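You operate a simulated robot arm through the tools that you are given. There is no shell and no other tool. Be economical: measure what you need, move in short steps, check, and stop when the job is done.

Carry out the task below with a simulated two-armed robot. There is one attempt and no reset: what you move stays moved.

TASK
Carry the cloth basket with both arms and set it on the top of the sideboard.

It is judged by the outcome, as a careful person would: the job done as asked, and still so three seconds after it is handed in. It fails if anything else is knocked over, pushed out of place, dropped, spilled or broken. Flat cloth is picked up by pressing the open fingertips on it (5 to 10 N) and closing them slowly along it; thin cloth reads only 2 to 8 mm in the jaws.

THE ROBOT
Two 7-joint arms with three-finger grippers on one trunk, on a base that drives. Base frame: it is fixed to the floor where the robot stands at the start and does not move with it; the origin is under the middle of the robot, x ahead of it, y to its left, z up; the surface under the hand at the start is at about z = 66. Readings come in cm, degrees, newtons and seconds.
The left shoulder is at the start at [9.9, 12.6, 103.8], the right one opposite. With the tool pointing down near the work surface each hand reaches from about 42 to 86 cm from the robot's upright axis, wherever it stands, measured 20 degrees to its own side. Places, roughly: top of the sideboard [-120, -20, 80]. Payload 2.94 kg a hand.
The TCP of each hand is the grasp point between the finger pads, 3 cm short of the fingertips. In the tool frame z runs along the fingers and y along their closing line. The gripper opens to 12.8 cm. The gripper's body begins 9.3 cm behind the TCP.
Orientation is told as [roll, pitch, yaw] about the base's x, y, z axes, in that order, counted from this pose: with the fingers straight down and closing along the base's y, the tool's x points along the base's -x, its y along +y and its z along -z.

THE INTERFACE
- The arms move only by the tool nudge_tool. It takes "left_series", "right_series" or both (then of equal length, played together; a hand with none holds still); each is one flat list of numbers, 6 for each row, row after row: the shift along the tool's x, y, z in units of 150 mm (1.0 is 150 mm), then the turn, a rotation vector about the tool's x, y, z in units of 60 degrees (1.0 is 60 degrees). In form: [dx, dy, dz, rx, ry, rz, dx, dy, dz, rx, ry, rz, ...]. A call has 1 to 10 rows; each row is the pose to reach, as a shift and turn from the pose commanded when the call began, along the tool's axes at that moment. "left_fingers" and "right_fingers" are, for a hand that has rows, the gripper command, from -1 (fully open) to 1 (shut), values between in proportion, set as the call begins (left out, the last holds). A call with a number of a shift or a turn outside -1 to 1 is refused whole. A row lasts 0.2 s, in which the tool goes at most 5 cm and 8.6 degrees; a call with a longer step from one row to the next is refused whole, and so is a gripper value outside its range. Where a pose cannot be reached the arm comes as near as it can. A force on the tool above 40 N (or 10 N above the force at the start of the call, whichever is more), or a blocked arm, ends the call early, and 0.2 s more pass. The fingers move at their own pace and stop on an object; they squeeze with about 31 N. The grip force told is the motor's: it shows also when the fingers shut on nothing. Time passes only in rows, and 0.2 s behind the last, so rows that repeat a pose let the fingers close. The reply holds the time, the measured pose of the TCP, the force on the tool along the base axes, the opening and the grip force, in the units named above and with some noise, with the torque about the TCP (base axes, N m) and any sound that the robot's microphone picked up.
- Cameras (640 x 400 px; columns grow to the right, rows downward): "scene" is now at [22.6, -0.88, 117.3]; the picture's right is [-0.11, -0.99, 0.00], its down [-0.79, 0.09, -0.60] and it looks along [0.60, -0.07, -0.80] (base axes); focal length 270 px, centre (320, 200). "left" rides on the left gripper at [6.9, 1.5, -12] in its tool frame; the picture's right is [-0.21, 0.98, 0.00], its down [-0.82, -0.18, -0.54] and it looks along [-0.53, -0.12, 0.84] (tool axes); focal length 251 px, centre (320, 200). "right" rides on the right gripper at [6.9, -1.5, -12] in its tool frame; the picture's right is [0.22, 0.98, 0.00], its down [-0.82, 0.18, -0.54] and it looks along [-0.53, 0.12, 0.84] (tool axes); focal length 251 px, centre (320, 200). There is no depth. A picture from a camera that has moved, and an enlarged one, comes with that camera's place and axes in the base frame and with its lens.
- camera(camera): a new picture of that camera. No time passes.
- raise_lower(by): slides the trunk up (or, below 0, down) by that many cm; the arms and the scene camera ride with it, the base frame stays. It gives what a move gives, with no picture.
- steer(legs): drives the robot by 1 to 6 legs, each [ahead, left, turn to the left] in cm, cm and degrees, along the robot's own axes; the way and the turn of a leg run together, so that a leg with both is an arc; at most 150 cm and 180 degrees a leg. The arms and the cameras ride along, it lands a little off, and it stops where it bumps. It gives what a move gives.
- pan_tilt(pan, tilt): turns the head with the scene camera to pan (to the left, within 80 degrees either way) and tilt (down, from -29 to 69), counted from straight ahead of the robot. It gives what a move gives.
- inspect(camera, box): a new picture of the part [left, top, right, bottom] of that camera's present view, enlarged. No time passes.
- finish_job(): hands the job in; it is judged then, once.

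Go step by step. Nothing tells you exact positions but the pictures and the camera data: compare them with the known pose of the tool, close in by small moves and look again before you grip or let go. The budget is 120 turns and 100 pictures, counting those below and the enlarged ones. Unless the task says otherwise, let go and move clear before handing in, and close with one line.

The tools are called by a JSON object that holds its "op" and its "data". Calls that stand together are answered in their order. nudge_tool: Moves the arms, as the interface text tells. Its arguments: {"type":"object","properties":{"left_series":{"type":"array","items":{"type":"number"}},"left_fingers":{"type":"number"},"right_series":{"type":"array","items":{"type":"number"}},"right_fingers":{"type":"number"}},"required":[]} The other tools are called the same way: raise_lower (by) slides the trunk up or down; steer (legs) drives the base; pan_tilt (pan, tilt) turns the head that bears the scene camera; camera (camera) takes a picture; inspect (camera, box) takes an enlarged picture of a part of a camera's view; finish_job () hands the job in.

At the start:

```text
time_s: 0.0
left_position: [45.38, 17.92, 85.46]
left_tool_rot: [0.0, 0.0, 0.0]
left_ft_force: [-0.6, -0.3, -0.9]
left_torque: [-0.02, 0.03, -0.02]
left_finger_gap: 12.79
left_grip_force: 0.0
right_position: [44.26, -27.13, 94.82]
right_tool_rot: [-0.2, -0.1, 0.1]
right_ft_force: [0.4, 0.4, 0.0]
right_torque: [-0.04, 0.01, 0.01]
right_finger_gap: 12.78
right_grip_force: 0.1
trunk travel left (down, up): [-25.0, 29.7]
robot x, y, heading: [-0.02, 0.25, -0.0]
head pan, tilt: [-6.6, 52.8]
```

scene: 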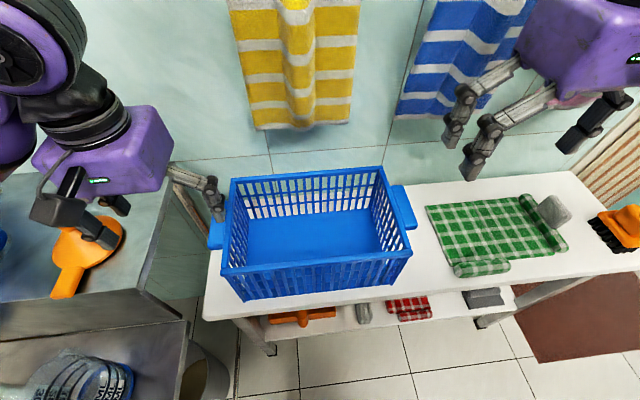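
right: 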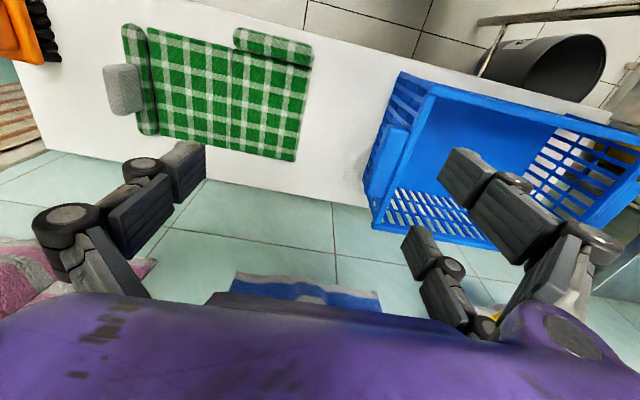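
left: 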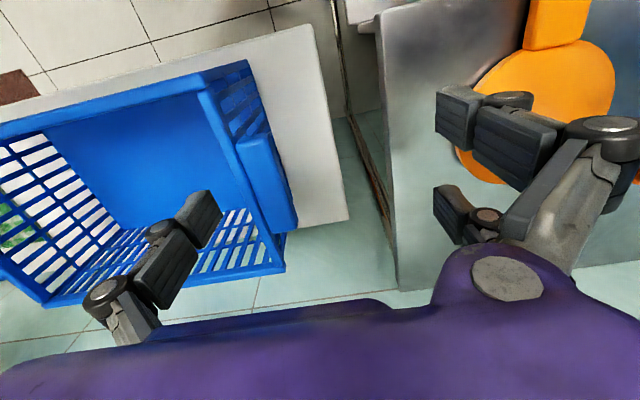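

I see the blue basket on a white table ahead, with a tab-like handle at each end. I'll look closer at both handles first.

{"op": "inspect", "data": {"camera": "scene", "box": [190, 150, 430, 310]}}

{"op": "inspect", "data": {"camera": "left", "box": [180, 50, 360, 300]}}

```text
2.50 times, centred on (310, 230) of scene
camera zoom: at [22.6, -0.88, 117.3], right [-0.11, -0.99, 0.0], down [-0.79, 0.09, -0.6], along [0.6, -0.07, -0.8], focal length 675 px, centre (345, 125)
```

zoom: 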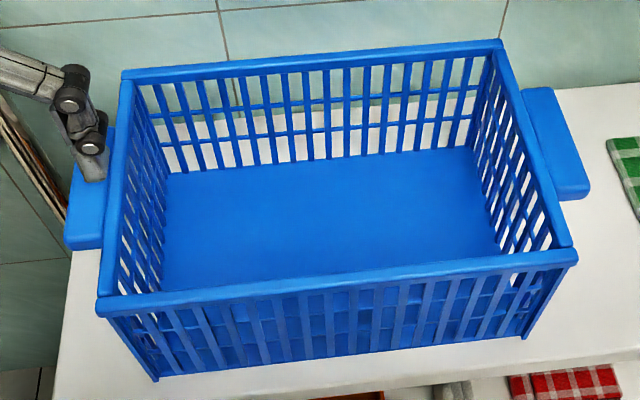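

```text
1.60 times, centred on (270, 175) of left
camera zoom: at [38.49, 19.37, 97.35], right [0.21, 0.98, 0.0], down [0.82, -0.18, 0.54], along [0.53, -0.12, -0.84], focal length 402 px, centre (400, 240)
```

zoom: 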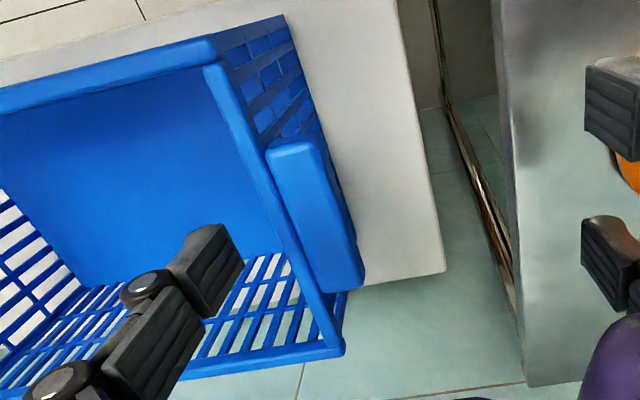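

The handles are solid tabs just below the rim: left about x 44–53, y 11–14, and right about y −20 to −17, both at z≈78. I'll place each open hand above its tab, straddling tab and rim.

{"op": "nudge_tool", "data": {"left_series": [-0.05, -0.1, 0, 0, 0, 0, -0.1, -0.2, 0, 0, 0, 0, -0.16, -0.3, 0, 0, 0, 0, -0.215, -0.388, 0, 0, 0, 0, -0.215, -0.388, 0, 0, 0, 0], "right_series": [-0.07, 0.15, 0.1, 0, 0, 0, -0.15, 0.3, 0.2, 0, 0, 0, -0.22, 0.45, 0.3, 0, 0, 0, -0.29, 0.615, 0.45, 0, 0, 0, -0.29, 0.615, 0.45, 0, 0, 0], "left_fingers": -1, "right_fingers": -1}}

{"op": "camera", "data": {"camera": "left"}}

{"op": "camera", "data": {"camera": "right"}}

{"op": "camera", "data": {"camera": "scene"}}

```text
time_s: 1.2
left_position: [48.65, 12.11, 85.35]
left_tool_rot: [0.0, -0.1, 0.0]
left_ft_force: [-0.4, 1.0, -0.2]
left_torque: [0.0, 0.03, -0.01]
left_finger_gap: 12.81
left_grip_force: 0.0
right_position: [48.52, -17.88, 88.05]
right_tool_rot: [-0.1, 0.0, 0.1]
right_ft_force: [0.0, -0.5, -0.5]
right_torque: [0.02, -0.05, 0.03]
right_finger_gap: 12.8
right_grip_force: 0.1
trunk travel left (down, up): [-25.0, 29.7]
robot x, y, heading: [-0.2, -0.29, 0.1]
head pan, tilt: [-6.6, 52.8]
```

```text
94 pictures are left
camera left: at [41.66, 13.5, 97.32], right [0.21, 0.98, 0.0], down [0.82, -0.18, 0.54], along [0.53, -0.12, -0.84], focal length 251 px, centre (320, 200)
```

left: 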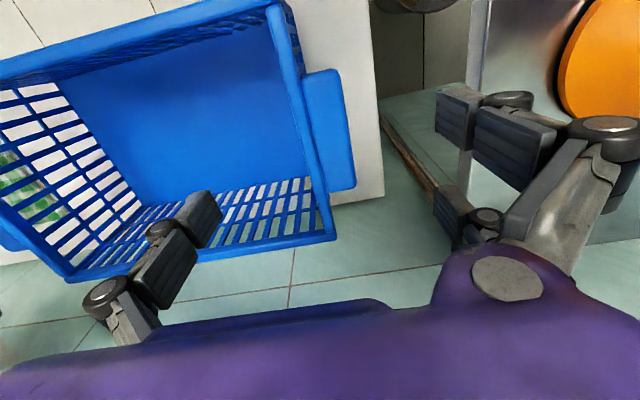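

```text
93 pictures are left
camera right: at [41.67, -19.45, 100.08], right [-0.21, 0.98, 0.0], down [0.82, 0.18, 0.54], along [0.53, 0.12, -0.84], focal length 251 px, centre (320, 200)
```

right: 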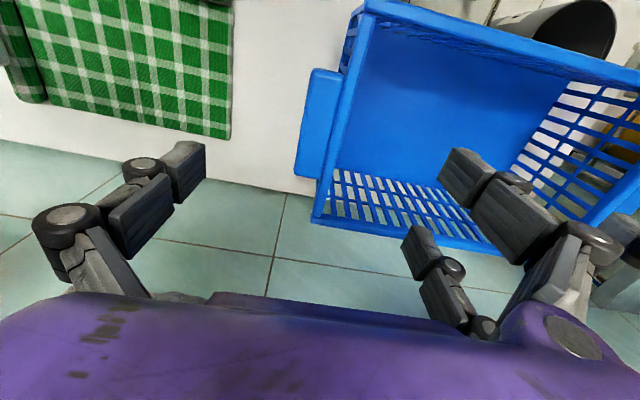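

```text
92 pictures are left
camera scene: at [22.55, -0.89, 117.32], right [-0.11, -0.99, 0.0], down [-0.79, 0.09, -0.6], along [0.6, -0.07, -0.8], focal length 270 px, centre (320, 200)
```

scene: 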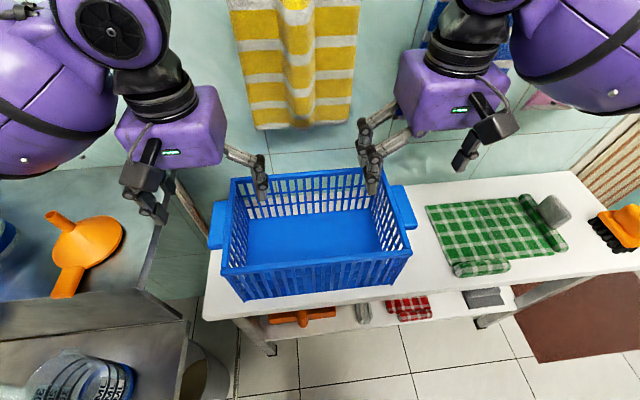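

Both hands straddle their tabs. I'll go straight down to z≈77.

{"op": "nudge_tool", "data": {"left_series": [0, 0, 0.14, 0, 0, 0, 0, 0, 0.28, 0, 0, 0, 0, 0, 0.42, 0, 0, 0, 0, 0, 0.5, 0, 0, 0, 0, 0, 0.56, 0, 0, 0, 0, 0, 0.56, 0, 0, 0], "right_series": [0, 0, 0.2, 0, 0, 0, 0, 0, 0.4, 0, 0, 0, 0, 0, 0.55, 0, 0, 0, 0, 0, 0.66, 0, 0, 0, 0, 0, 0.737, 0, 0, 0, 0, 0, 0.737, 0, 0, 0]}}

{"op": "camera", "data": {"camera": "left"}}

{"op": "camera", "data": {"camera": "right"}}

{"op": "camera", "data": {"camera": "scene"}}

```text
time_s: 2.6
left_position: [48.6, 11.95, 76.84]
left_tool_rot: [-0.1, 0.0, 0.0]
left_ft_force: [0.3, 0.1, -1.0]
left_torque: [-0.02, -0.02, 0.01]
left_finger_gap: 12.8
left_grip_force: 0.0
right_position: [48.5, -17.99, 76.93]
right_tool_rot: [-0.1, -0.2, 0.0]
right_ft_force: [0.8, 0.0, 0.9]
right_torque: [0.02, 0.0, 0.02]
right_finger_gap: 12.8
right_grip_force: 0.1
trunk travel left (down, up): [-25.0, 29.7]
robot x, y, heading: [0.11, -0.3, -0.3]
head pan, tilt: [-6.6, 52.8]
```

```text
91 pictures are left
camera left: at [41.65, 13.53, 88.87], right [0.21, 0.98, 0.0], down [0.82, -0.18, 0.54], along [0.53, -0.12, -0.84], focal length 251 px, centre (320, 200)
```

left: 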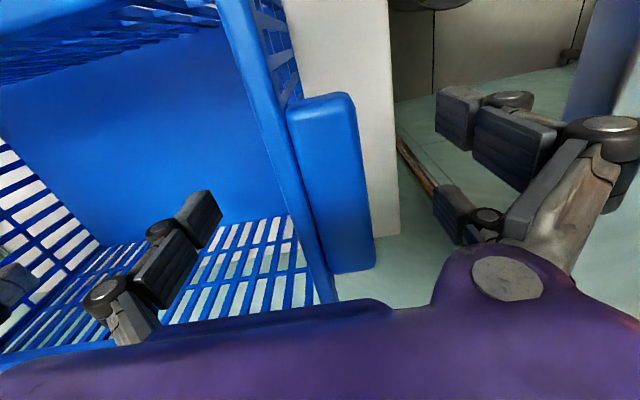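

```text
90 pictures are left
camera right: at [41.72, -19.51, 88.95], right [-0.22, 0.98, 0.0], down [0.82, 0.18, 0.54], along [0.53, 0.12, -0.84], focal length 251 px, centre (320, 200)
```

right: 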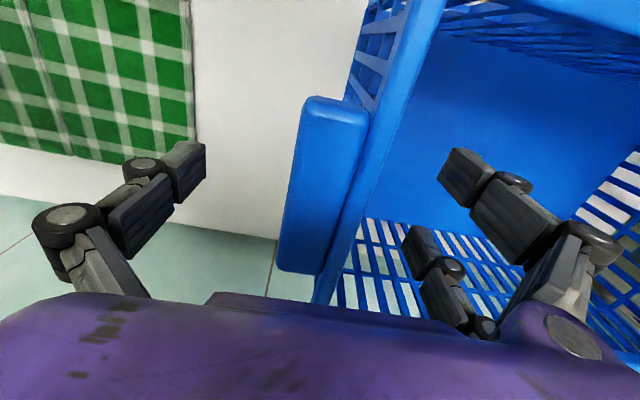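

```text
89 pictures are left
camera scene: at [22.59, -0.88, 117.31], right [-0.11, -0.99, 0.0], down [-0.79, 0.09, -0.6], along [0.6, -0.07, -0.8], focal length 270 px, centre (320, 200)
```

scene: 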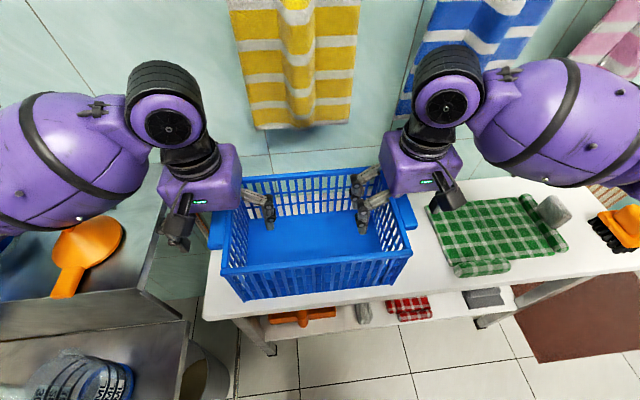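

Fingers straddle tab and wall on both sides. I'll close both now.

{"op": "nudge_tool", "data": {"left_series": [0, 0, 0, 0, 0, 0, 0, 0, 0, 0, 0, 0, 0, 0, 0, 0, 0, 0, 0, 0, 0, 0, 0, 0, 0, 0, 0, 0, 0, 0], "right_series": [0, 0, 0, 0, 0, 0, 0, 0, 0, 0, 0, 0, 0, 0, 0, 0, 0, 0, 0, 0, 0, 0, 0, 0, 0, 0, 0, 0, 0, 0], "left_fingers": 1, "right_fingers": 1}}

{"op": "camera", "data": {"camera": "left"}}

{"op": "camera", "data": {"camera": "right"}}

```text
time_s: 3.8
left_position: [48.65, 11.98, 76.81]
left_tool_rot: [-0.1, 0.0, 0.0]
left_ft_force: [0.1, 3.3, 1.3]
left_torque: [-0.81, -0.08, 0.16]
left_finger_gap: 3.44
left_grip_force: 30.8
right_position: [48.58, -17.95, 76.9]
right_tool_rot: [0.1, -0.1, 0.0]
right_ft_force: [0.0, -3.1, -0.4]
right_torque: [1.1, 0.13, -0.23]
right_finger_gap: 3.47
right_grip_force: 30.6
trunk travel left (down, up): [-25.0, 29.7]
robot x, y, heading: [0.01, -0.42, -0.0]
head pan, tilt: [-6.6, 52.8]
```

```text
88 pictures are left
camera left: at [41.66, 13.49, 88.89], right [0.21, 0.98, 0.0], down [0.82, -0.18, 0.54], along [0.53, -0.12, -0.84], focal length 251 px, centre (320, 200)
```

left: 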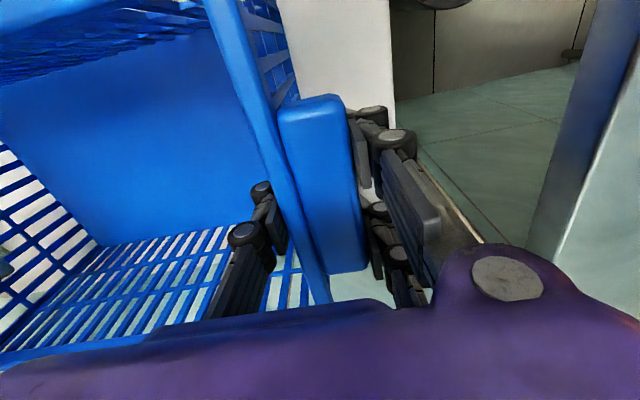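

```text
87 pictures are left
camera right: at [41.72, -19.47, 88.97], right [-0.22, 0.98, 0.0], down [0.82, 0.18, 0.54], along [0.53, 0.12, -0.84], focal length 251 px, centre (320, 200)
```

right: 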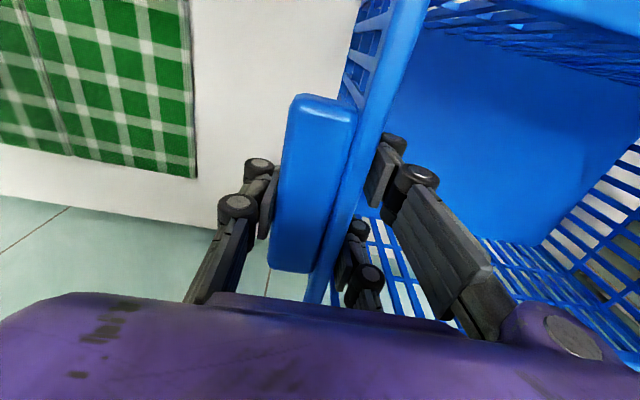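

Both grips hold (gap 3.4 cm, 31 N). I'll lift a little with the trunk and check.

{"op": "raise_lower", "data": {"by": 4}}

{"op": "camera", "data": {"camera": "scene"}}

{"op": "camera", "data": {"camera": "left"}}

```text
time_s: 4.6
left_position: [48.71, 11.96, 80.94]
left_tool_rot: [-0.2, 0.1, -0.1]
left_ft_force: [-1.8, -8.3, -2.0]
left_torque: [-1.05, -0.17, 0.1]
left_finger_gap: 3.45
left_grip_force: 31.0
right_position: [48.59, -17.78, 80.89]
right_tool_rot: [0.1, -0.1, 0.2]
right_ft_force: [1.5, 8.6, 0.5]
right_torque: [1.37, 0.18, -0.55]
right_finger_gap: 3.47
right_grip_force: 31.5
trunk travel left (down, up): [-29.0, 25.7]
robot x, y, heading: [0.2, -0.07, -0.2]
head pan, tilt: [-6.6, 52.8]
```

```text
86 pictures are left
camera scene: at [21.55, -0.88, 121.35], right [-0.11, -0.99, 0.0], down [-0.79, 0.09, -0.6], along [0.6, -0.07, -0.8], focal length 270 px, centre (320, 200)
```

scene: 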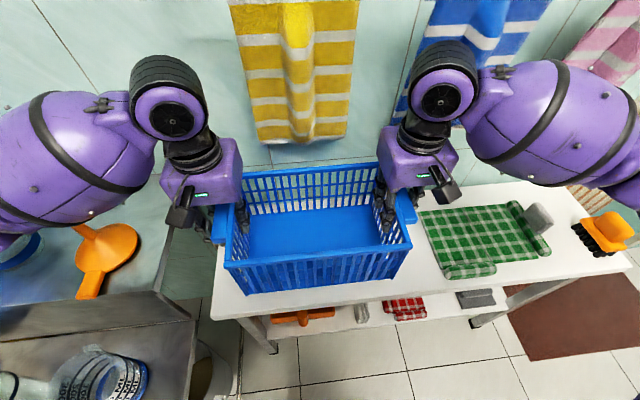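

```text
85 pictures are left
camera left: at [41.73, 13.5, 92.91], right [0.22, 0.98, 0.0], down [0.82, -0.18, 0.54], along [0.53, -0.12, -0.84], focal length 251 px, centre (320, 200)
```

left: 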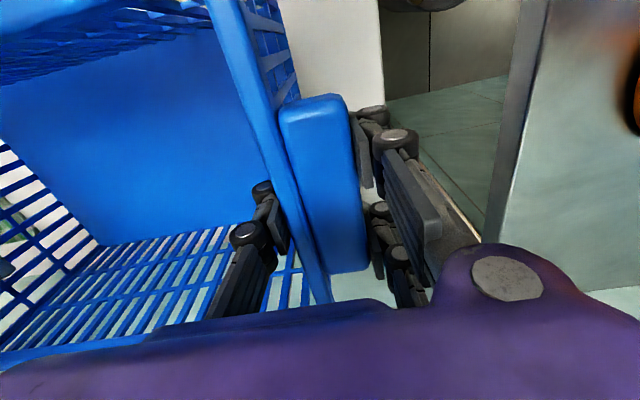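

The basket is up 4 cm and steady. Before driving I'll look around to both sides.

{"op": "pan_tilt", "data": {"pan": 80, "tilt": 30}}

{"op": "camera", "data": {"camera": "scene"}}

{"op": "pan_tilt", "data": {"pan": -80, "tilt": 30}}

{"op": "camera", "data": {"camera": "scene"}}

```text
time_s: 6.2
left_position: [48.77, 11.95, 80.96]
left_tool_rot: [-0.2, 0.0, 0.0]
left_ft_force: [-1.2, -17.5, -0.5]
left_torque: [-1.48, 0.12, -0.2]
left_finger_gap: 3.44
left_grip_force: 30.8
right_position: [48.58, -17.86, 80.96]
right_tool_rot: [0.1, -0.1, 0.0]
right_ft_force: [1.9, 18.0, -2.2]
right_torque: [1.33, -0.13, -0.42]
right_finger_gap: 3.47
right_grip_force: 30.9
trunk travel left (down, up): [-29.0, 25.7]
robot x, y, heading: [0.08, 0.05, -0.1]
head pan, tilt: [80.0, 30.0]
```

```text
84 pictures are left
camera scene: at [15.71, 8.88, 124.68], right [0.98, -0.17, 0.0], down [-0.09, -0.49, -0.87], along [0.15, 0.85, -0.5], focal length 270 px, centre (320, 200)
```

scene: 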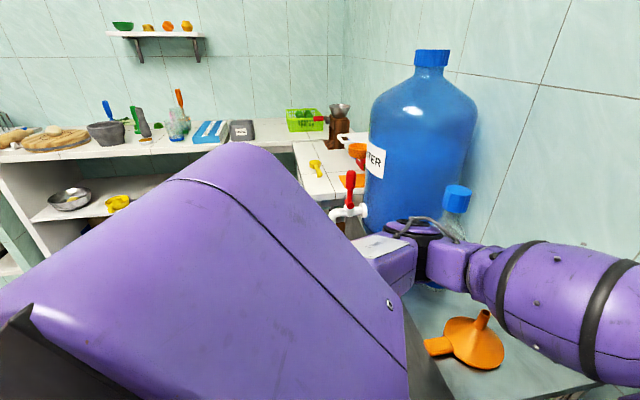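

```text
time_s: 8.7
left_position: [48.65, 12.08, 80.92]
left_tool_rot: [-0.1, 0.0, 0.0]
left_ft_force: [-2.2, -17.3, -2.0]
left_torque: [-1.33, -0.03, -0.02]
left_finger_gap: 3.44
left_grip_force: 31.2
right_position: [48.63, -17.82, 80.98]
right_tool_rot: [0.1, -0.2, 0.0]
right_ft_force: [1.7, 17.3, -1.5]
right_torque: [1.44, 0.03, -0.47]
right_finger_gap: 3.47
right_grip_force: 30.9
trunk travel left (down, up): [-29.0, 25.7]
robot x, y, heading: [-0.15, 0.58, 0.4]
head pan, tilt: [-80.0, 30.0]
```

```text
83 pictures are left
camera scene: at [15.71, -8.94, 124.68], right [-0.98, -0.17, 0.0], down [-0.09, 0.49, -0.87], along [0.15, -0.85, -0.5], focal length 270 px, centre (320, 200)
```

scene: 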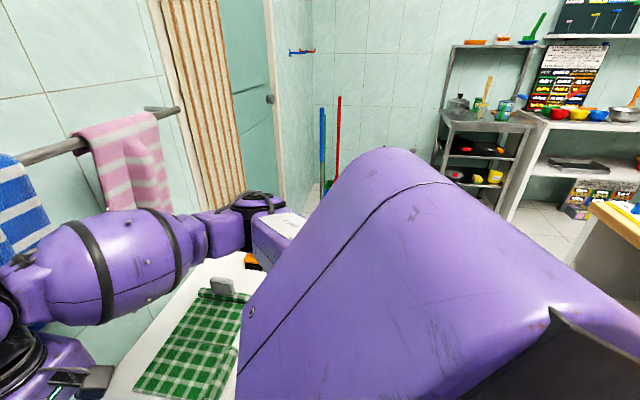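

The room is open to the right. I'll ease the inward pull between the hands a little, then back off 20 cm and raise.

{"op": "nudge_tool", "data": {"left_series": [0, -0.01, 0, 0, 0, 0, 0, -0.01, 0, 0, 0, 0], "right_series": [0, 0.01, 0, 0, 0, 0, 0, 0.01, 0, 0, 0, 0]}}

{"op": "steer", "data": {"legs": [[-20, 0, 0]]}}

{"op": "raise_lower", "data": {"by": 16}}

{"op": "camera", "data": {"camera": "scene"}}

```text
time_s: 9.3
left_position: [48.8, 11.97, 81.01]
left_tool_rot: [0.1, 0.0, 0.1]
left_ft_force: [-2.3, -5.3, -1.4]
left_torque: [-1.08, -0.08, -0.17]
left_finger_gap: 3.47
left_grip_force: 30.9
right_position: [48.63, -17.8, 80.98]
right_tool_rot: [-0.2, -0.1, 0.0]
right_ft_force: [1.1, 5.7, -1.5]
right_torque: [1.33, 0.08, -0.34]
right_finger_gap: 3.46
right_grip_force: 30.9
trunk travel left (down, up): [-29.0, 25.7]
robot x, y, heading: [-0.46, -0.27, -0.3]
head pan, tilt: [-80.0, 30.0]
```

```text
time_s: 10.9
left_position: [28.86, 12.0, 80.91]
left_tool_rot: [0.0, 0.0, 0.0]
left_ft_force: [-1.3, 2.6, -2.7]
left_torque: [-0.99, 0.0, -0.01]
left_finger_gap: 3.46
left_grip_force: 31.2
right_position: [28.77, -17.7, 81.04]
right_tool_rot: [0.0, -0.1, -0.1]
right_ft_force: [1.4, -3.0, 0.0]
right_torque: [1.44, -0.05, -0.54]
right_finger_gap: 3.47
right_grip_force: 30.5
trunk travel left (down, up): [-29.0, 25.7]
robot x, y, heading: [-19.82, 0.11, 0.1]
head pan, tilt: [-80.0, 30.0]
```

```text
time_s: 12.7
left_position: [28.81, 11.96, 96.94]
left_tool_rot: [0.0, 0.1, -0.2]
left_ft_force: [-1.5, -0.4, -2.0]
left_torque: [-1.27, 0.1, -0.02]
left_finger_gap: 3.49
left_grip_force: 30.9
right_position: [28.66, -17.79, 96.93]
right_tool_rot: [-0.1, 0.0, 0.0]
right_ft_force: [2.0, 0.0, -1.8]
right_torque: [1.29, -0.15, -0.43]
right_finger_gap: 3.47
right_grip_force: 30.7
trunk travel left (down, up): [-45.0, 9.7]
robot x, y, heading: [-19.64, -0.16, 0.1]
head pan, tilt: [-80.0, 30.0]
```

```text
82 pictures are left
camera scene: at [-8.92, -8.94, 141.19], right [-0.98, -0.17, 0.0], down [-0.09, 0.49, -0.87], along [0.15, -0.85, -0.5], focal length 270 px, centre (320, 200)
```

scene: 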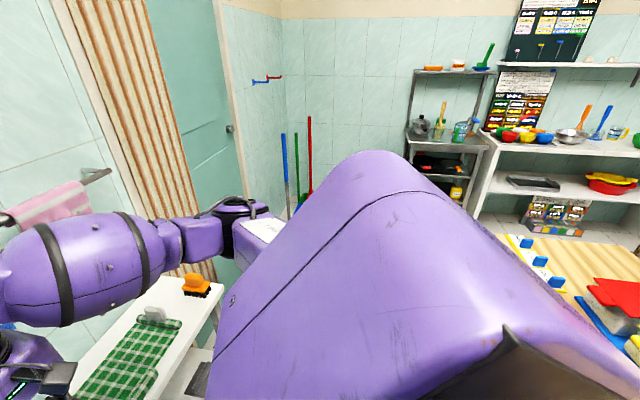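

I've backed off and raised (basket bottom ≈86). A wood-topped table with items lies behind right; I'll turn 45° right and look further back.

{"op": "steer", "data": {"legs": [[0, 0, -45]]}}

{"op": "pan_tilt", "data": {"pan": -70, "tilt": 35}}

{"op": "camera", "data": {"camera": "scene"}}

```text
time_s: 15.2
left_position: [22.86, -26.29, 97.0]
left_tool_rot: [0.1, 0.1, -45.4]
left_ft_force: [-2.7, 0.4, -1.5]
left_torque: [-0.81, 0.86, -0.06]
left_finger_gap: 3.48
left_grip_force: 30.4
right_position: [1.74, -47.05, 96.96]
right_tool_rot: [-0.2, -0.1, -45.4]
right_ft_force: [2.6, -0.1, -1.0]
right_torque: [1.03, -1.06, -0.43]
right_finger_gap: 3.47
right_grip_force: 31.2
trunk travel left (down, up): [-45.0, 9.7]
robot x, y, heading: [-19.77, -0.1, -45.2]
head pan, tilt: [-80.0, 30.0]
```

```text
time_s: 15.9
left_position: [22.9, -26.3, 96.93]
left_tool_rot: [0.0, 0.1, -45.3]
left_ft_force: [0.4, 1.5, -3.4]
left_torque: [-1.01, 0.67, 0.08]
left_finger_gap: 3.46
left_grip_force: 31.3
right_position: [1.73, -47.06, 96.94]
right_tool_rot: [0.0, -0.1, -45.3]
right_ft_force: [-0.2, -2.4, 0.1]
right_torque: [1.26, -0.86, -0.28]
right_finger_gap: 3.46
right_grip_force: 31.0
trunk travel left (down, up): [-45.0, 9.7]
robot x, y, heading: [-20.04, -0.01, -45.7]
head pan, tilt: [-70.0, 35.0]
```

```text
81 pictures are left
camera scene: at [-17.0, -14.46, 140.42], right [-0.9, 0.43, 0.0], down [0.25, 0.52, -0.82], along [-0.35, -0.74, -0.57], focal length 270 px, centre (320, 200)
```

scene: 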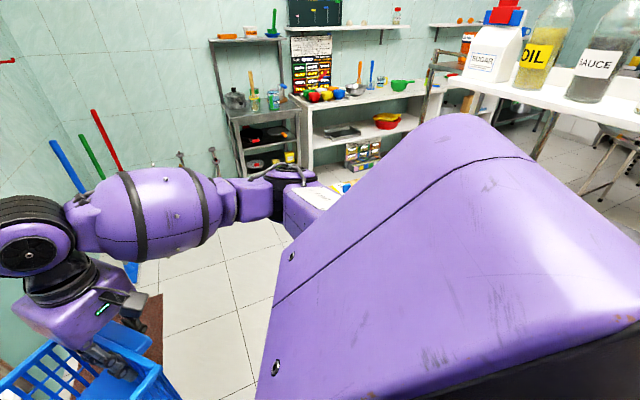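

The shoulder hides the view; I'll turn another 35° right, still clear of the table, and look again.

{"op": "steer", "data": {"legs": [[0, 0, -35]]}}

{"op": "pan_tilt", "data": {"pan": -40, "tilt": 35}}

{"op": "camera", "data": {"camera": "scene"}}

{"op": "pan_tilt", "data": {"pan": -75, "tilt": 20}}

{"op": "camera", "data": {"camera": "scene"}}

```text
time_s: 18.0
left_position: [0.01, -46.09, 97.0]
left_tool_rot: [0.0, 0.0, -80.4]
left_ft_force: [-1.5, 0.4, -2.8]
left_torque: [-0.19, 1.16, -0.02]
left_finger_gap: 3.46
left_grip_force: 30.7
right_position: [-29.29, -50.9, 96.95]
right_tool_rot: [0.1, -0.1, -80.3]
right_ft_force: [0.2, -1.4, -0.4]
right_torque: [0.24, -1.41, -0.36]
right_finger_gap: 3.48
right_grip_force: 30.8
trunk travel left (down, up): [-45.0, 9.7]
robot x, y, heading: [-19.92, -0.47, -80.7]
head pan, tilt: [-70.0, 35.0]
```

```text
time_s: 18.9
left_position: [-0.04, -46.0, 96.91]
left_tool_rot: [0.0, 0.0, -80.4]
left_ft_force: [1.5, 1.0, -2.7]
left_torque: [-0.49, 1.11, 0.03]
left_finger_gap: 3.46
left_grip_force: 30.6
right_position: [-29.28, -50.94, 96.88]
right_tool_rot: [0.0, 0.0, -80.4]
right_ft_force: [-2.8, -1.2, -0.7]
right_torque: [0.51, -1.47, -0.29]
right_finger_gap: 3.44
right_grip_force: 31.4
trunk travel left (down, up): [-45.0, 9.7]
robot x, y, heading: [-19.53, -0.08, -80.5]
head pan, tilt: [-40.0, 35.0]
```

```text
80 pictures are left
camera scene: at [-22.56, -16.59, 140.42], right [-0.86, 0.51, 0.0], down [0.29, 0.49, -0.82], along [-0.42, -0.71, -0.57], focal length 270 px, centre (320, 200)
```

scene: 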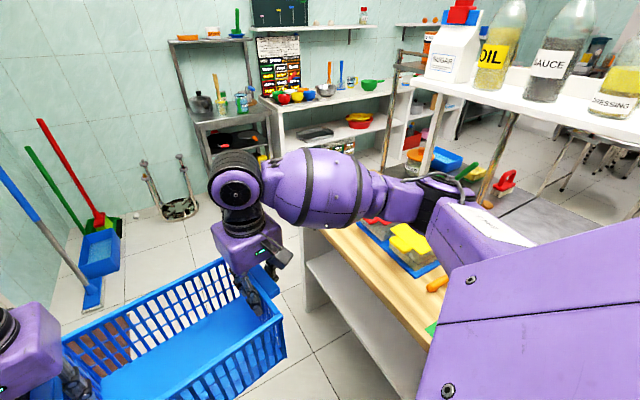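

```text
time_s: 20.0
left_position: [-0.03, -46.15, 97.03]
left_tool_rot: [0.1, 0.1, -80.4]
left_ft_force: [1.2, 0.9, -2.6]
left_torque: [-0.27, 1.1, 0.0]
left_finger_gap: 3.46
left_grip_force: 31.0
right_position: [-29.31, -50.88, 97.0]
right_tool_rot: [-0.1, 0.0, -80.3]
right_ft_force: [-2.2, -0.7, -0.3]
right_torque: [0.31, -1.41, -0.29]
right_finger_gap: 3.49
right_grip_force: 30.6
trunk travel left (down, up): [-45.0, 9.7]
robot x, y, heading: [-20.12, -0.06, -80.4]
head pan, tilt: [-75.0, 20.0]
```

```text
79 pictures are left
camera scene: at [-26.56, -12.88, 142.8], right [-0.42, 0.91, 0.0], down [0.31, 0.14, -0.94], along [-0.85, -0.39, -0.34], focal length 270 px, centre (320, 200)
```

scene: 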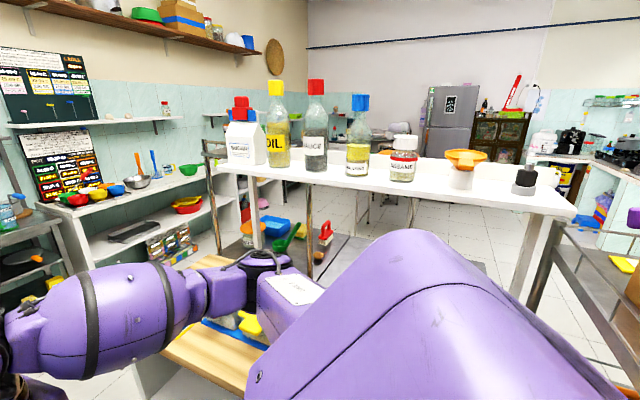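

There's an island behind: a wood-topped cabinet (edge near x≈−57) with items, and a tall shelf with bottles. I'll raise fully, slip back toward x≈0 for room, then turn further to see it all.

{"op": "raise_lower", "data": {"by": 9}}

{"op": "steer", "data": {"legs": [[3, 17, 0], [0, 0, -55]]}}

{"op": "pan_tilt", "data": {"pan": -30, "tilt": 30}}

{"op": "camera", "data": {"camera": "scene"}}

```text
time_s: 21.2
left_position: [0.09, -46.04, 105.77]
left_tool_rot: [0.0, 0.3, -80.4]
left_ft_force: [-0.4, -0.2, -2.0]
left_torque: [0.02, 1.34, -0.04]
left_finger_gap: 3.48
left_grip_force: 30.9
right_position: [-29.3, -50.86, 105.77]
right_tool_rot: [-0.1, 0.2, -80.4]
right_ft_force: [0.2, -2.3, -0.9]
right_torque: [0.05, -1.37, -0.22]
right_finger_gap: 3.47
right_grip_force: 31.1
trunk travel left (down, up): [-54.0, 0.7]
robot x, y, heading: [-19.75, -0.07, -80.2]
head pan, tilt: [-75.0, 20.0]
```

```text
time_s: 25.8
left_position: [-28.64, -42.98, 106.05]
left_tool_rot: [-0.1, 0.1, -135.1]
left_ft_force: [1.5, 0.8, -2.0]
left_torque: [0.83, 0.88, -0.04]
left_finger_gap: 3.48
left_grip_force: 30.9
right_position: [-49.49, -21.99, 105.91]
right_tool_rot: [0.0, -0.1, -135.1]
right_ft_force: [-0.1, -0.6, -0.8]
right_torque: [-0.98, -1.03, -0.3]
right_finger_gap: 3.46
right_grip_force: 30.9
trunk travel left (down, up): [-54.0, 0.7]
robot x, y, heading: [-2.58, -0.18, -135.0]
head pan, tilt: [-75.0, 20.0]
```

```text
time_s: 26.9
left_position: [-28.56, -43.03, 105.97]
left_tool_rot: [-0.1, 0.0, -135.0]
left_ft_force: [1.8, -0.1, -2.9]
left_torque: [0.71, 0.96, 0.11]
left_finger_gap: 3.48
left_grip_force: 31.2
right_position: [-49.52, -21.93, 106.01]
right_tool_rot: [0.0, -0.1, -135.1]
right_ft_force: [-1.2, 0.2, -0.7]
right_torque: [-0.95, -1.21, -0.31]
right_finger_gap: 3.5
right_grip_force: 31.4
trunk travel left (down, up): [-54.0, 0.7]
robot x, y, heading: [-2.62, 0.04, -135.4]
head pan, tilt: [-30.0, 30.0]
```

```text
78 pictures are left
camera scene: at [-11.85, -3.26, 151.46], right [-0.26, 0.97, 0.0], down [0.48, 0.13, -0.87], along [-0.84, -0.22, -0.5], focal length 270 px, centre (320, 200)
```

scene: 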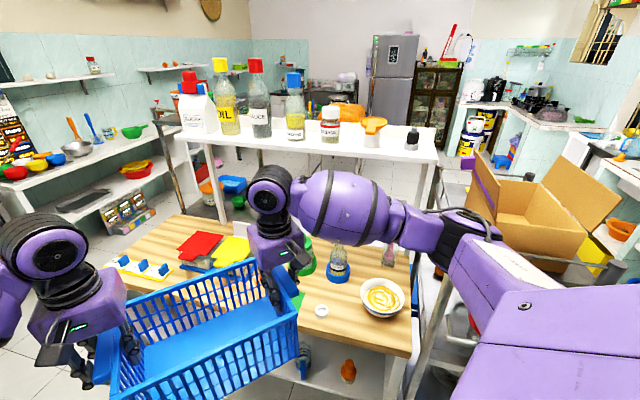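

I see a wood-topped unit with food items and a bottle shelf behind it, and a steel table with a box to the right. I need to identify which is the sideboard, so I'll zoom in.

{"op": "inspect", "data": {"camera": "scene", "box": [90, 100, 330, 250]}}

{"op": "inspect", "data": {"camera": "scene", "box": [290, 150, 530, 400]}}

```text
2.67 times, centred on (210, 175) of scene
camera zoom: at [-11.85, -3.26, 151.46], right [-0.26, 0.97, 0.0], down [0.48, 0.13, -0.87], along [-0.84, -0.22, -0.5], focal length 720 px, centre (613, 267)
```

zoom: 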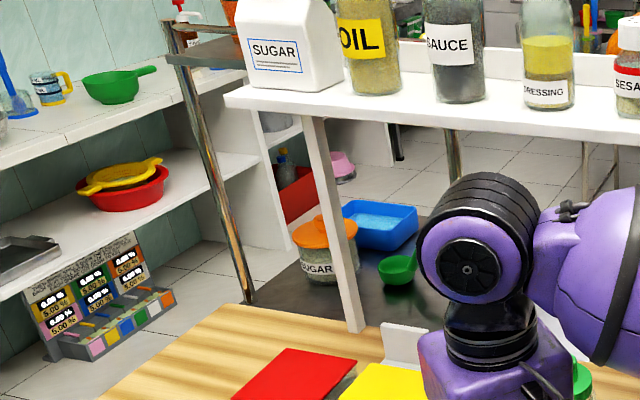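

```text
1.60 times, centred on (410, 275) of scene
camera zoom: at [-11.85, -3.26, 151.46], right [-0.26, 0.97, 0.0], down [0.48, 0.13, -0.87], along [-0.84, -0.22, -0.5], focal length 432 px, centre (176, 80)
```

zoom: 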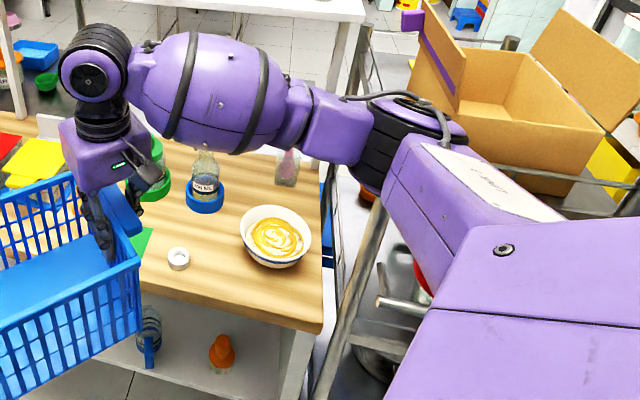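

The wood unit carries a white hutch shelf, and a steel-topped table stands right behind it at about x −101…−140. I'll look further right and from another spot to be sure what the "sideboard" is.

{"op": "pan_tilt", "data": {"pan": -75, "tilt": 25}}

{"op": "camera", "data": {"camera": "scene"}}

{"op": "pan_tilt", "data": {"pan": 25, "tilt": 25}}

{"op": "camera", "data": {"camera": "scene"}}

```text
time_s: 28.0
left_position: [-28.61, -42.99, 105.83]
left_tool_rot: [0.0, 0.2, -135.1]
left_ft_force: [1.6, 0.4, -2.1]
left_torque: [0.79, 0.9, 0.0]
left_finger_gap: 3.48
left_grip_force: 30.9
right_position: [-49.48, -21.95, 105.96]
right_tool_rot: [0.0, -0.1, -134.9]
right_ft_force: [-1.6, -0.3, -0.8]
right_torque: [-1.01, -0.99, -0.23]
right_finger_gap: 3.47
right_grip_force: 31.5
trunk travel left (down, up): [-54.0, 0.7]
robot x, y, heading: [-2.94, -0.18, -135.0]
head pan, tilt: [-75.0, 25.0]
```

```text
75 pictures are left
camera scene: at [-11.08, 3.67, 152.25], right [0.5, 0.87, 0.0], down [0.37, -0.21, -0.91], along [-0.78, 0.45, -0.42], focal length 270 px, centre (320, 200)
```

scene: 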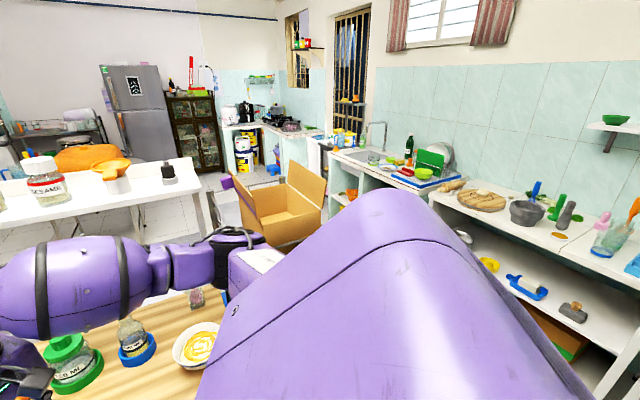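

```text
time_s: 29.8
left_position: [-28.61, -42.87, 105.89]
left_tool_rot: [0.1, 0.1, -135.1]
left_ft_force: [0.6, 0.7, -2.3]
left_torque: [0.87, 0.84, -0.04]
left_finger_gap: 3.47
left_grip_force: 31.0
right_position: [-49.56, -21.94, 105.96]
right_tool_rot: [0.0, -0.1, -135.1]
right_ft_force: [-1.1, -0.7, -0.8]
right_torque: [-1.06, -0.99, -0.26]
right_finger_gap: 3.46
right_grip_force: 30.9
trunk travel left (down, up): [-54.0, 0.7]
robot x, y, heading: [-2.7, -0.33, -135.3]
head pan, tilt: [25.0, 25.0]
```

```text
74 pictures are left
camera scene: at [-6.27, -9.59, 152.25], right [-0.94, 0.34, 0.0], down [0.15, 0.4, -0.91], along [-0.31, -0.85, -0.42], focal length 270 px, centre (320, 200)
```

scene: 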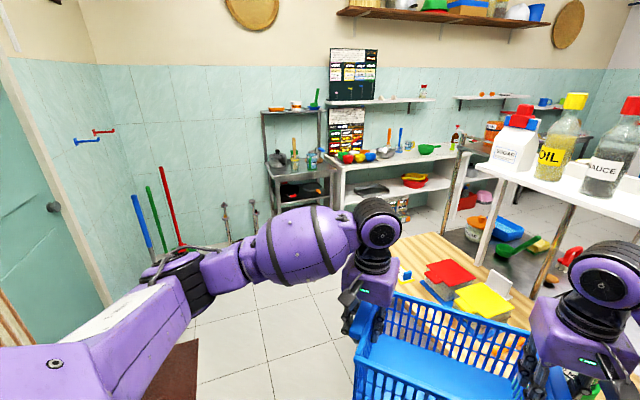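

To see the island's far side I'll turn to face −y, drive along the open aisle, and look again.

{"op": "steer", "data": {"legs": [[0, 0, 45], [75, 0, 0]]}}

{"op": "pan_tilt", "data": {"pan": -80, "tilt": 20}}

{"op": "camera", "data": {"camera": "scene"}}

{"op": "pan_tilt", "data": {"pan": -35, "tilt": 25}}

{"op": "camera", "data": {"camera": "scene"}}

```text
time_s: 35.9
left_position: [7.66, -123.5, 105.94]
left_tool_rot: [0.0, 0.0, -90.9]
left_ft_force: [-0.6, 0.8, -2.5]
left_torque: [-0.02, 1.23, -0.02]
left_finger_gap: 3.49
left_grip_force: 31.2
right_position: [-21.88, -122.99, 105.99]
right_tool_rot: [0.0, -0.1, -90.7]
right_ft_force: [0.7, -0.7, -0.9]
right_torque: [0.03, -1.43, -0.22]
right_finger_gap: 3.47
right_grip_force: 31.0
trunk travel left (down, up): [-54.0, 0.7]
robot x, y, heading: [-3.13, -74.61, -90.8]
head pan, tilt: [25.0, 25.0]
```

```text
time_s: 37.7
left_position: [7.82, -123.44, 105.95]
left_tool_rot: [0.0, 0.2, -90.8]
left_ft_force: [0.8, 1.0, -2.2]
left_torque: [-0.05, 1.19, 0.01]
left_finger_gap: 3.47
left_grip_force: 30.8
right_position: [-21.86, -123.14, 105.91]
right_tool_rot: [0.1, -0.1, -90.8]
right_ft_force: [-1.7, -0.7, -0.9]
right_torque: [0.05, -1.46, -0.21]
right_finger_gap: 3.47
right_grip_force: 30.9
trunk travel left (down, up): [-54.0, 0.7]
robot x, y, heading: [-3.48, -74.61, -90.8]
head pan, tilt: [-80.0, 20.0]
```

```text
73 pictures are left
camera scene: at [-12.39, -77.38, 153.06], right [-0.16, 0.99, 0.0], down [0.34, 0.06, -0.94], along [-0.93, -0.15, -0.34], focal length 270 px, centre (320, 200)
```

scene: 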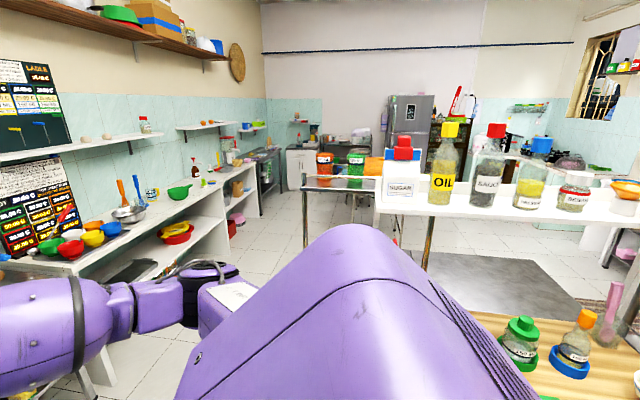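

```text
time_s: 38.8
left_position: [7.82, -123.53, 106.02]
left_tool_rot: [0.0, 0.1, -90.8]
left_ft_force: [0.8, 0.7, -2.4]
left_torque: [0.04, 1.25, 0.0]
left_finger_gap: 3.5
left_grip_force: 31.0
right_position: [-21.92, -123.06, 106.01]
right_tool_rot: [0.0, -0.1, -90.9]
right_ft_force: [-0.4, -0.5, -1.2]
right_torque: [-0.05, -1.46, -0.2]
right_finger_gap: 3.47
right_grip_force: 30.7
trunk travel left (down, up): [-54.0, 0.7]
robot x, y, heading: [-3.15, -74.67, -90.8]
head pan, tilt: [-35.0, 25.0]
```

```text
72 pictures are left
camera scene: at [-8.59, -83.35, 152.26], right [-0.81, 0.59, 0.0], down [0.25, 0.34, -0.91], along [-0.53, -0.73, -0.42], focal length 270 px, centre (320, 200)
```

scene: 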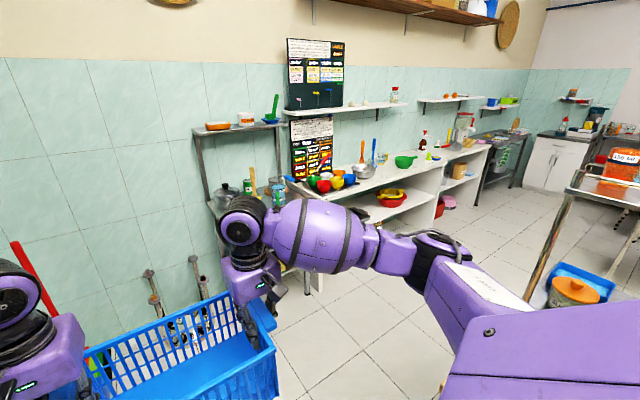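

The steel table behind the wood unit has an empty grey top around [-123, −15, 80], matching the sideboard location. It's reached from its far side, so I'll drive around via the aisle at y≈−150.

{"op": "steer", "data": {"legs": [[75, 0, 0], [0, 0, -90]]}}

{"op": "pan_tilt", "data": {"pan": 0, "tilt": 25}}

{"op": "camera", "data": {"camera": "scene"}}

{"op": "pan_tilt", "data": {"pan": -45, "tilt": 25}}

{"op": "camera", "data": {"camera": "scene"}}

```text
time_s: 46.7
left_position: [-53.17, -161.24, 105.94]
left_tool_rot: [0.0, 0.2, 179.2]
left_ft_force: [0.0, 1.0, -2.9]
left_torque: [1.16, -0.03, -0.02]
left_finger_gap: 3.49
left_grip_force: 30.8
right_position: [-52.83, -131.58, 106.07]
right_tool_rot: [0.0, -0.1, 179.1]
right_ft_force: [-0.7, 0.8, -0.9]
right_torque: [-1.49, 0.05, -0.2]
right_finger_gap: 3.46
right_grip_force: 31.1
trunk travel left (down, up): [-54.0, 0.7]
robot x, y, heading: [-4.27, -150.18, 179.1]
head pan, tilt: [-35.0, 25.0]
```

```text
time_s: 47.7
left_position: [-53.32, -161.27, 105.93]
left_tool_rot: [0.0, 0.1, 179.2]
left_ft_force: [0.4, -2.9, -2.5]
left_torque: [1.19, 0.1, 0.07]
left_finger_gap: 3.49
left_grip_force: 30.7
right_position: [-52.84, -131.69, 106.01]
right_tool_rot: [0.0, -0.1, 179.2]
right_ft_force: [-0.4, 2.2, 0.1]
right_torque: [-1.5, -0.1, -0.16]
right_finger_gap: 3.46
right_grip_force: 30.6
trunk travel left (down, up): [-54.0, 0.7]
robot x, y, heading: [-3.97, -150.01, 179.2]
head pan, tilt: [0.0, 25.0]
```

```text
71 pictures are left
camera scene: at [-14.48, -149.91, 152.25], right [0.01, 1.0, 0.0], down [0.42, -0.01, -0.91], along [-0.91, 0.01, -0.42], focal length 270 px, centre (320, 200)
```

scene: 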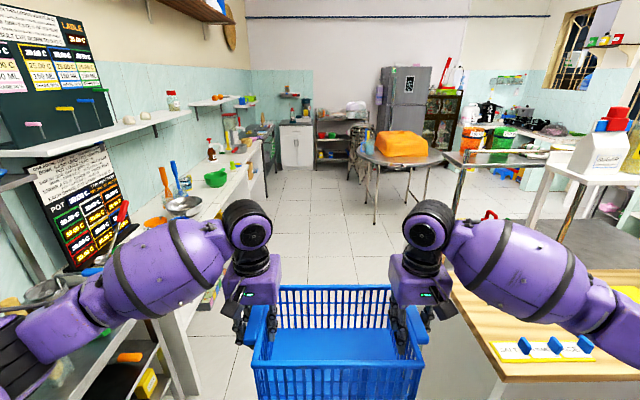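

```text
time_s: 48.9
left_position: [-53.2, -161.22, 105.91]
left_tool_rot: [0.0, 0.1, 179.3]
left_ft_force: [0.6, -0.6, -2.2]
left_torque: [1.17, 0.09, 0.02]
left_finger_gap: 3.48
left_grip_force: 30.9
right_position: [-52.73, -131.67, 105.97]
right_tool_rot: [0.1, -0.1, 179.1]
right_ft_force: [-0.1, 1.9, -0.7]
right_torque: [-1.43, -0.03, -0.15]
right_finger_gap: 3.45
right_grip_force: 30.7
trunk travel left (down, up): [-54.0, 0.7]
robot x, y, heading: [-4.57, -150.18, 179.0]
head pan, tilt: [-45.0, 25.0]
```

```text
70 pictures are left
camera scene: at [-11.7, -143.45, 152.25], right [0.72, 0.7, 0.0], down [0.3, -0.3, -0.91], along [-0.63, 0.65, -0.42], focal length 270 px, centre (320, 200)
```

scene: 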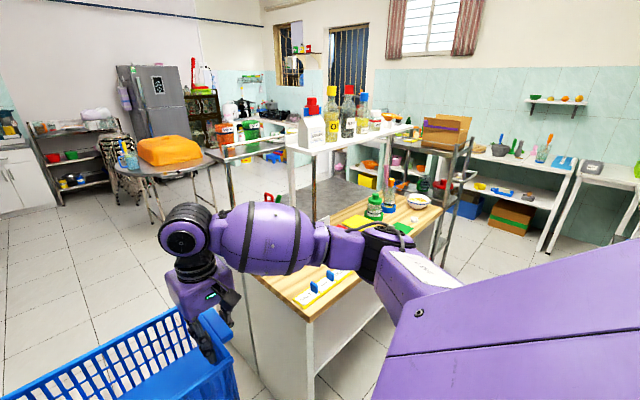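

The aisle between the island (y≈−100) and wall counter (y≈−210) is clear. I'll shift to y≈−156, advance halfway and re-check clearances.

{"op": "steer", "data": {"legs": [[0, 6, 1], [70, 0, 0]]}}

{"op": "pan_tilt", "data": {"pan": -40, "tilt": 30}}

{"op": "camera", "data": {"camera": "scene"}}

{"op": "pan_tilt", "data": {"pan": 40, "tilt": 30}}

{"op": "camera", "data": {"camera": "scene"}}

```text
time_s: 53.5
left_position: [-122.69, -168.43, 106.03]
left_tool_rot: [0.0, 0.0, -179.7]
left_ft_force: [0.7, 0.5, -1.5]
left_torque: [1.18, 0.04, 0.0]
left_finger_gap: 3.45
left_grip_force: 30.5
right_position: [-122.82, -138.85, 106.06]
right_tool_rot: [0.1, -0.1, -179.8]
right_ft_force: [-0.3, -0.3, -1.2]
right_torque: [-1.41, -0.03, -0.14]
right_finger_gap: 3.47
right_grip_force: 30.6
trunk travel left (down, up): [-54.0, 0.7]
robot x, y, heading: [-73.97, -156.54, -179.6]
head pan, tilt: [-45.0, 25.0]
```

```text
time_s: 54.1
left_position: [-122.79, -168.45, 105.89]
left_tool_rot: [0.0, 0.1, -179.8]
left_ft_force: [-0.7, -2.8, -2.1]
left_torque: [1.25, 0.09, 0.02]
left_finger_gap: 3.49
left_grip_force: 30.7
right_position: [-122.78, -138.86, 105.95]
right_tool_rot: [0.1, -0.2, -179.8]
right_ft_force: [-0.3, 2.4, -0.5]
right_torque: [-1.51, -0.1, -0.07]
right_finger_gap: 3.43
right_grip_force: 31.1
trunk travel left (down, up): [-54.0, 0.7]
robot x, y, heading: [-74.42, -156.3, -180.1]
head pan, tilt: [-40.0, 30.0]
```

```text
69 pictures are left
camera scene: at [-81.99, -150.56, 151.46], right [0.64, 0.77, 0.0], down [0.38, -0.32, -0.87], along [-0.67, 0.55, -0.5], focal length 270 px, centre (320, 200)
```

scene: 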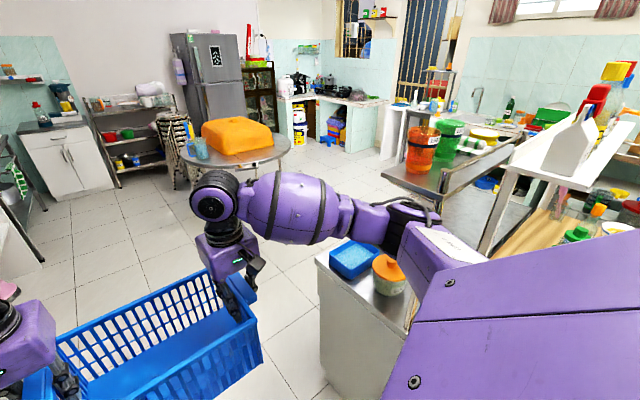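

```text
time_s: 55.7
left_position: [-122.67, -168.4, 105.87]
left_tool_rot: [-0.1, 0.1, -179.9]
left_ft_force: [0.7, -2.5, -2.4]
left_torque: [1.2, 0.05, 0.02]
left_finger_gap: 3.49
left_grip_force: 31.1
right_position: [-122.85, -138.66, 105.97]
right_tool_rot: [0.0, -0.1, -179.7]
right_ft_force: [-0.1, 0.9, -1.2]
right_torque: [-1.41, -0.04, -0.16]
right_finger_gap: 3.45
right_grip_force: 31.1
trunk travel left (down, up): [-54.0, 0.7]
robot x, y, heading: [-74.12, -156.6, -179.8]
head pan, tilt: [40.0, 30.0]
```

```text
68 pictures are left
camera scene: at [-81.92, -162.19, 151.46], right [-0.65, 0.76, 0.0], down [0.38, 0.32, -0.87], along [-0.66, -0.56, -0.5], focal length 270 px, centre (320, 200)
```

scene: 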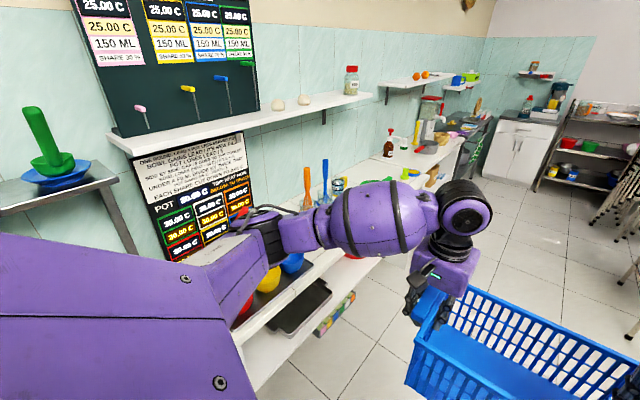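

The left arm clears the counter utensils and the right arm clears the sideboard's end. I'll go on to x≈−204 and look at the sideboard from its far side.

{"op": "steer", "data": {"legs": [[65, 0, 0], [65, 0, 0]]}}

{"op": "pan_tilt", "data": {"pan": -60, "tilt": 25}}

{"op": "camera", "data": {"camera": "scene"}}

```text
time_s: 62.5
left_position: [-253.03, -168.75, 105.94]
left_tool_rot: [0.0, -0.1, -179.9]
left_ft_force: [0.9, -0.7, -1.5]
left_torque: [1.19, 0.09, 0.08]
left_finger_gap: 3.47
left_grip_force: 31.4
right_position: [-253.03, -139.17, 105.95]
right_tool_rot: [0.0, -0.1, -179.9]
right_ft_force: [-0.6, -0.3, -0.2]
right_torque: [-1.44, -0.07, -0.13]
right_finger_gap: 3.44
right_grip_force: 31.2
trunk travel left (down, up): [-54.0, 0.7]
robot x, y, heading: [-204.52, -157.13, -179.8]
head pan, tilt: [40.0, 30.0]
```

```text
time_s: 64.3
left_position: [-253.15, -168.71, 105.85]
left_tool_rot: [0.0, 0.1, -179.9]
left_ft_force: [0.6, -1.1, -2.4]
left_torque: [1.2, 0.01, 0.04]
left_finger_gap: 3.5
left_grip_force: 31.1
right_position: [-253.11, -139.18, 105.99]
right_tool_rot: [0.0, 0.0, -179.9]
right_ft_force: [0.5, 1.9, -0.7]
right_torque: [-1.45, 0.03, -0.08]
right_finger_gap: 3.44
right_grip_force: 30.7
trunk travel left (down, up): [-54.0, 0.7]
robot x, y, heading: [-204.41, -156.95, -179.8]
head pan, tilt: [-60.0, 25.0]
```

```text
67 pictures are left
camera scene: at [-209.97, -148.83, 152.25], right [0.86, 0.5, 0.0], down [0.21, -0.37, -0.91], along [-0.46, 0.78, -0.42], focal length 270 px, centre (320, 200)
```

scene: 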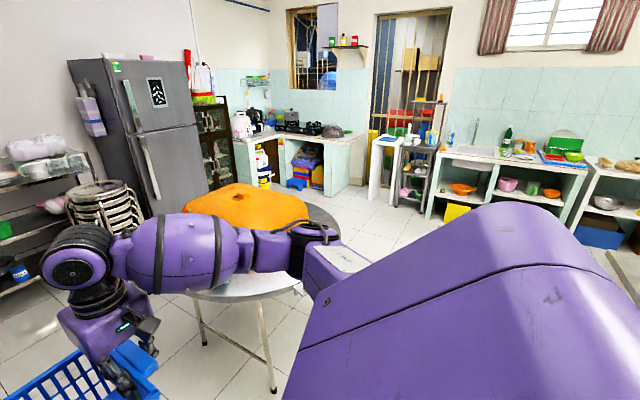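

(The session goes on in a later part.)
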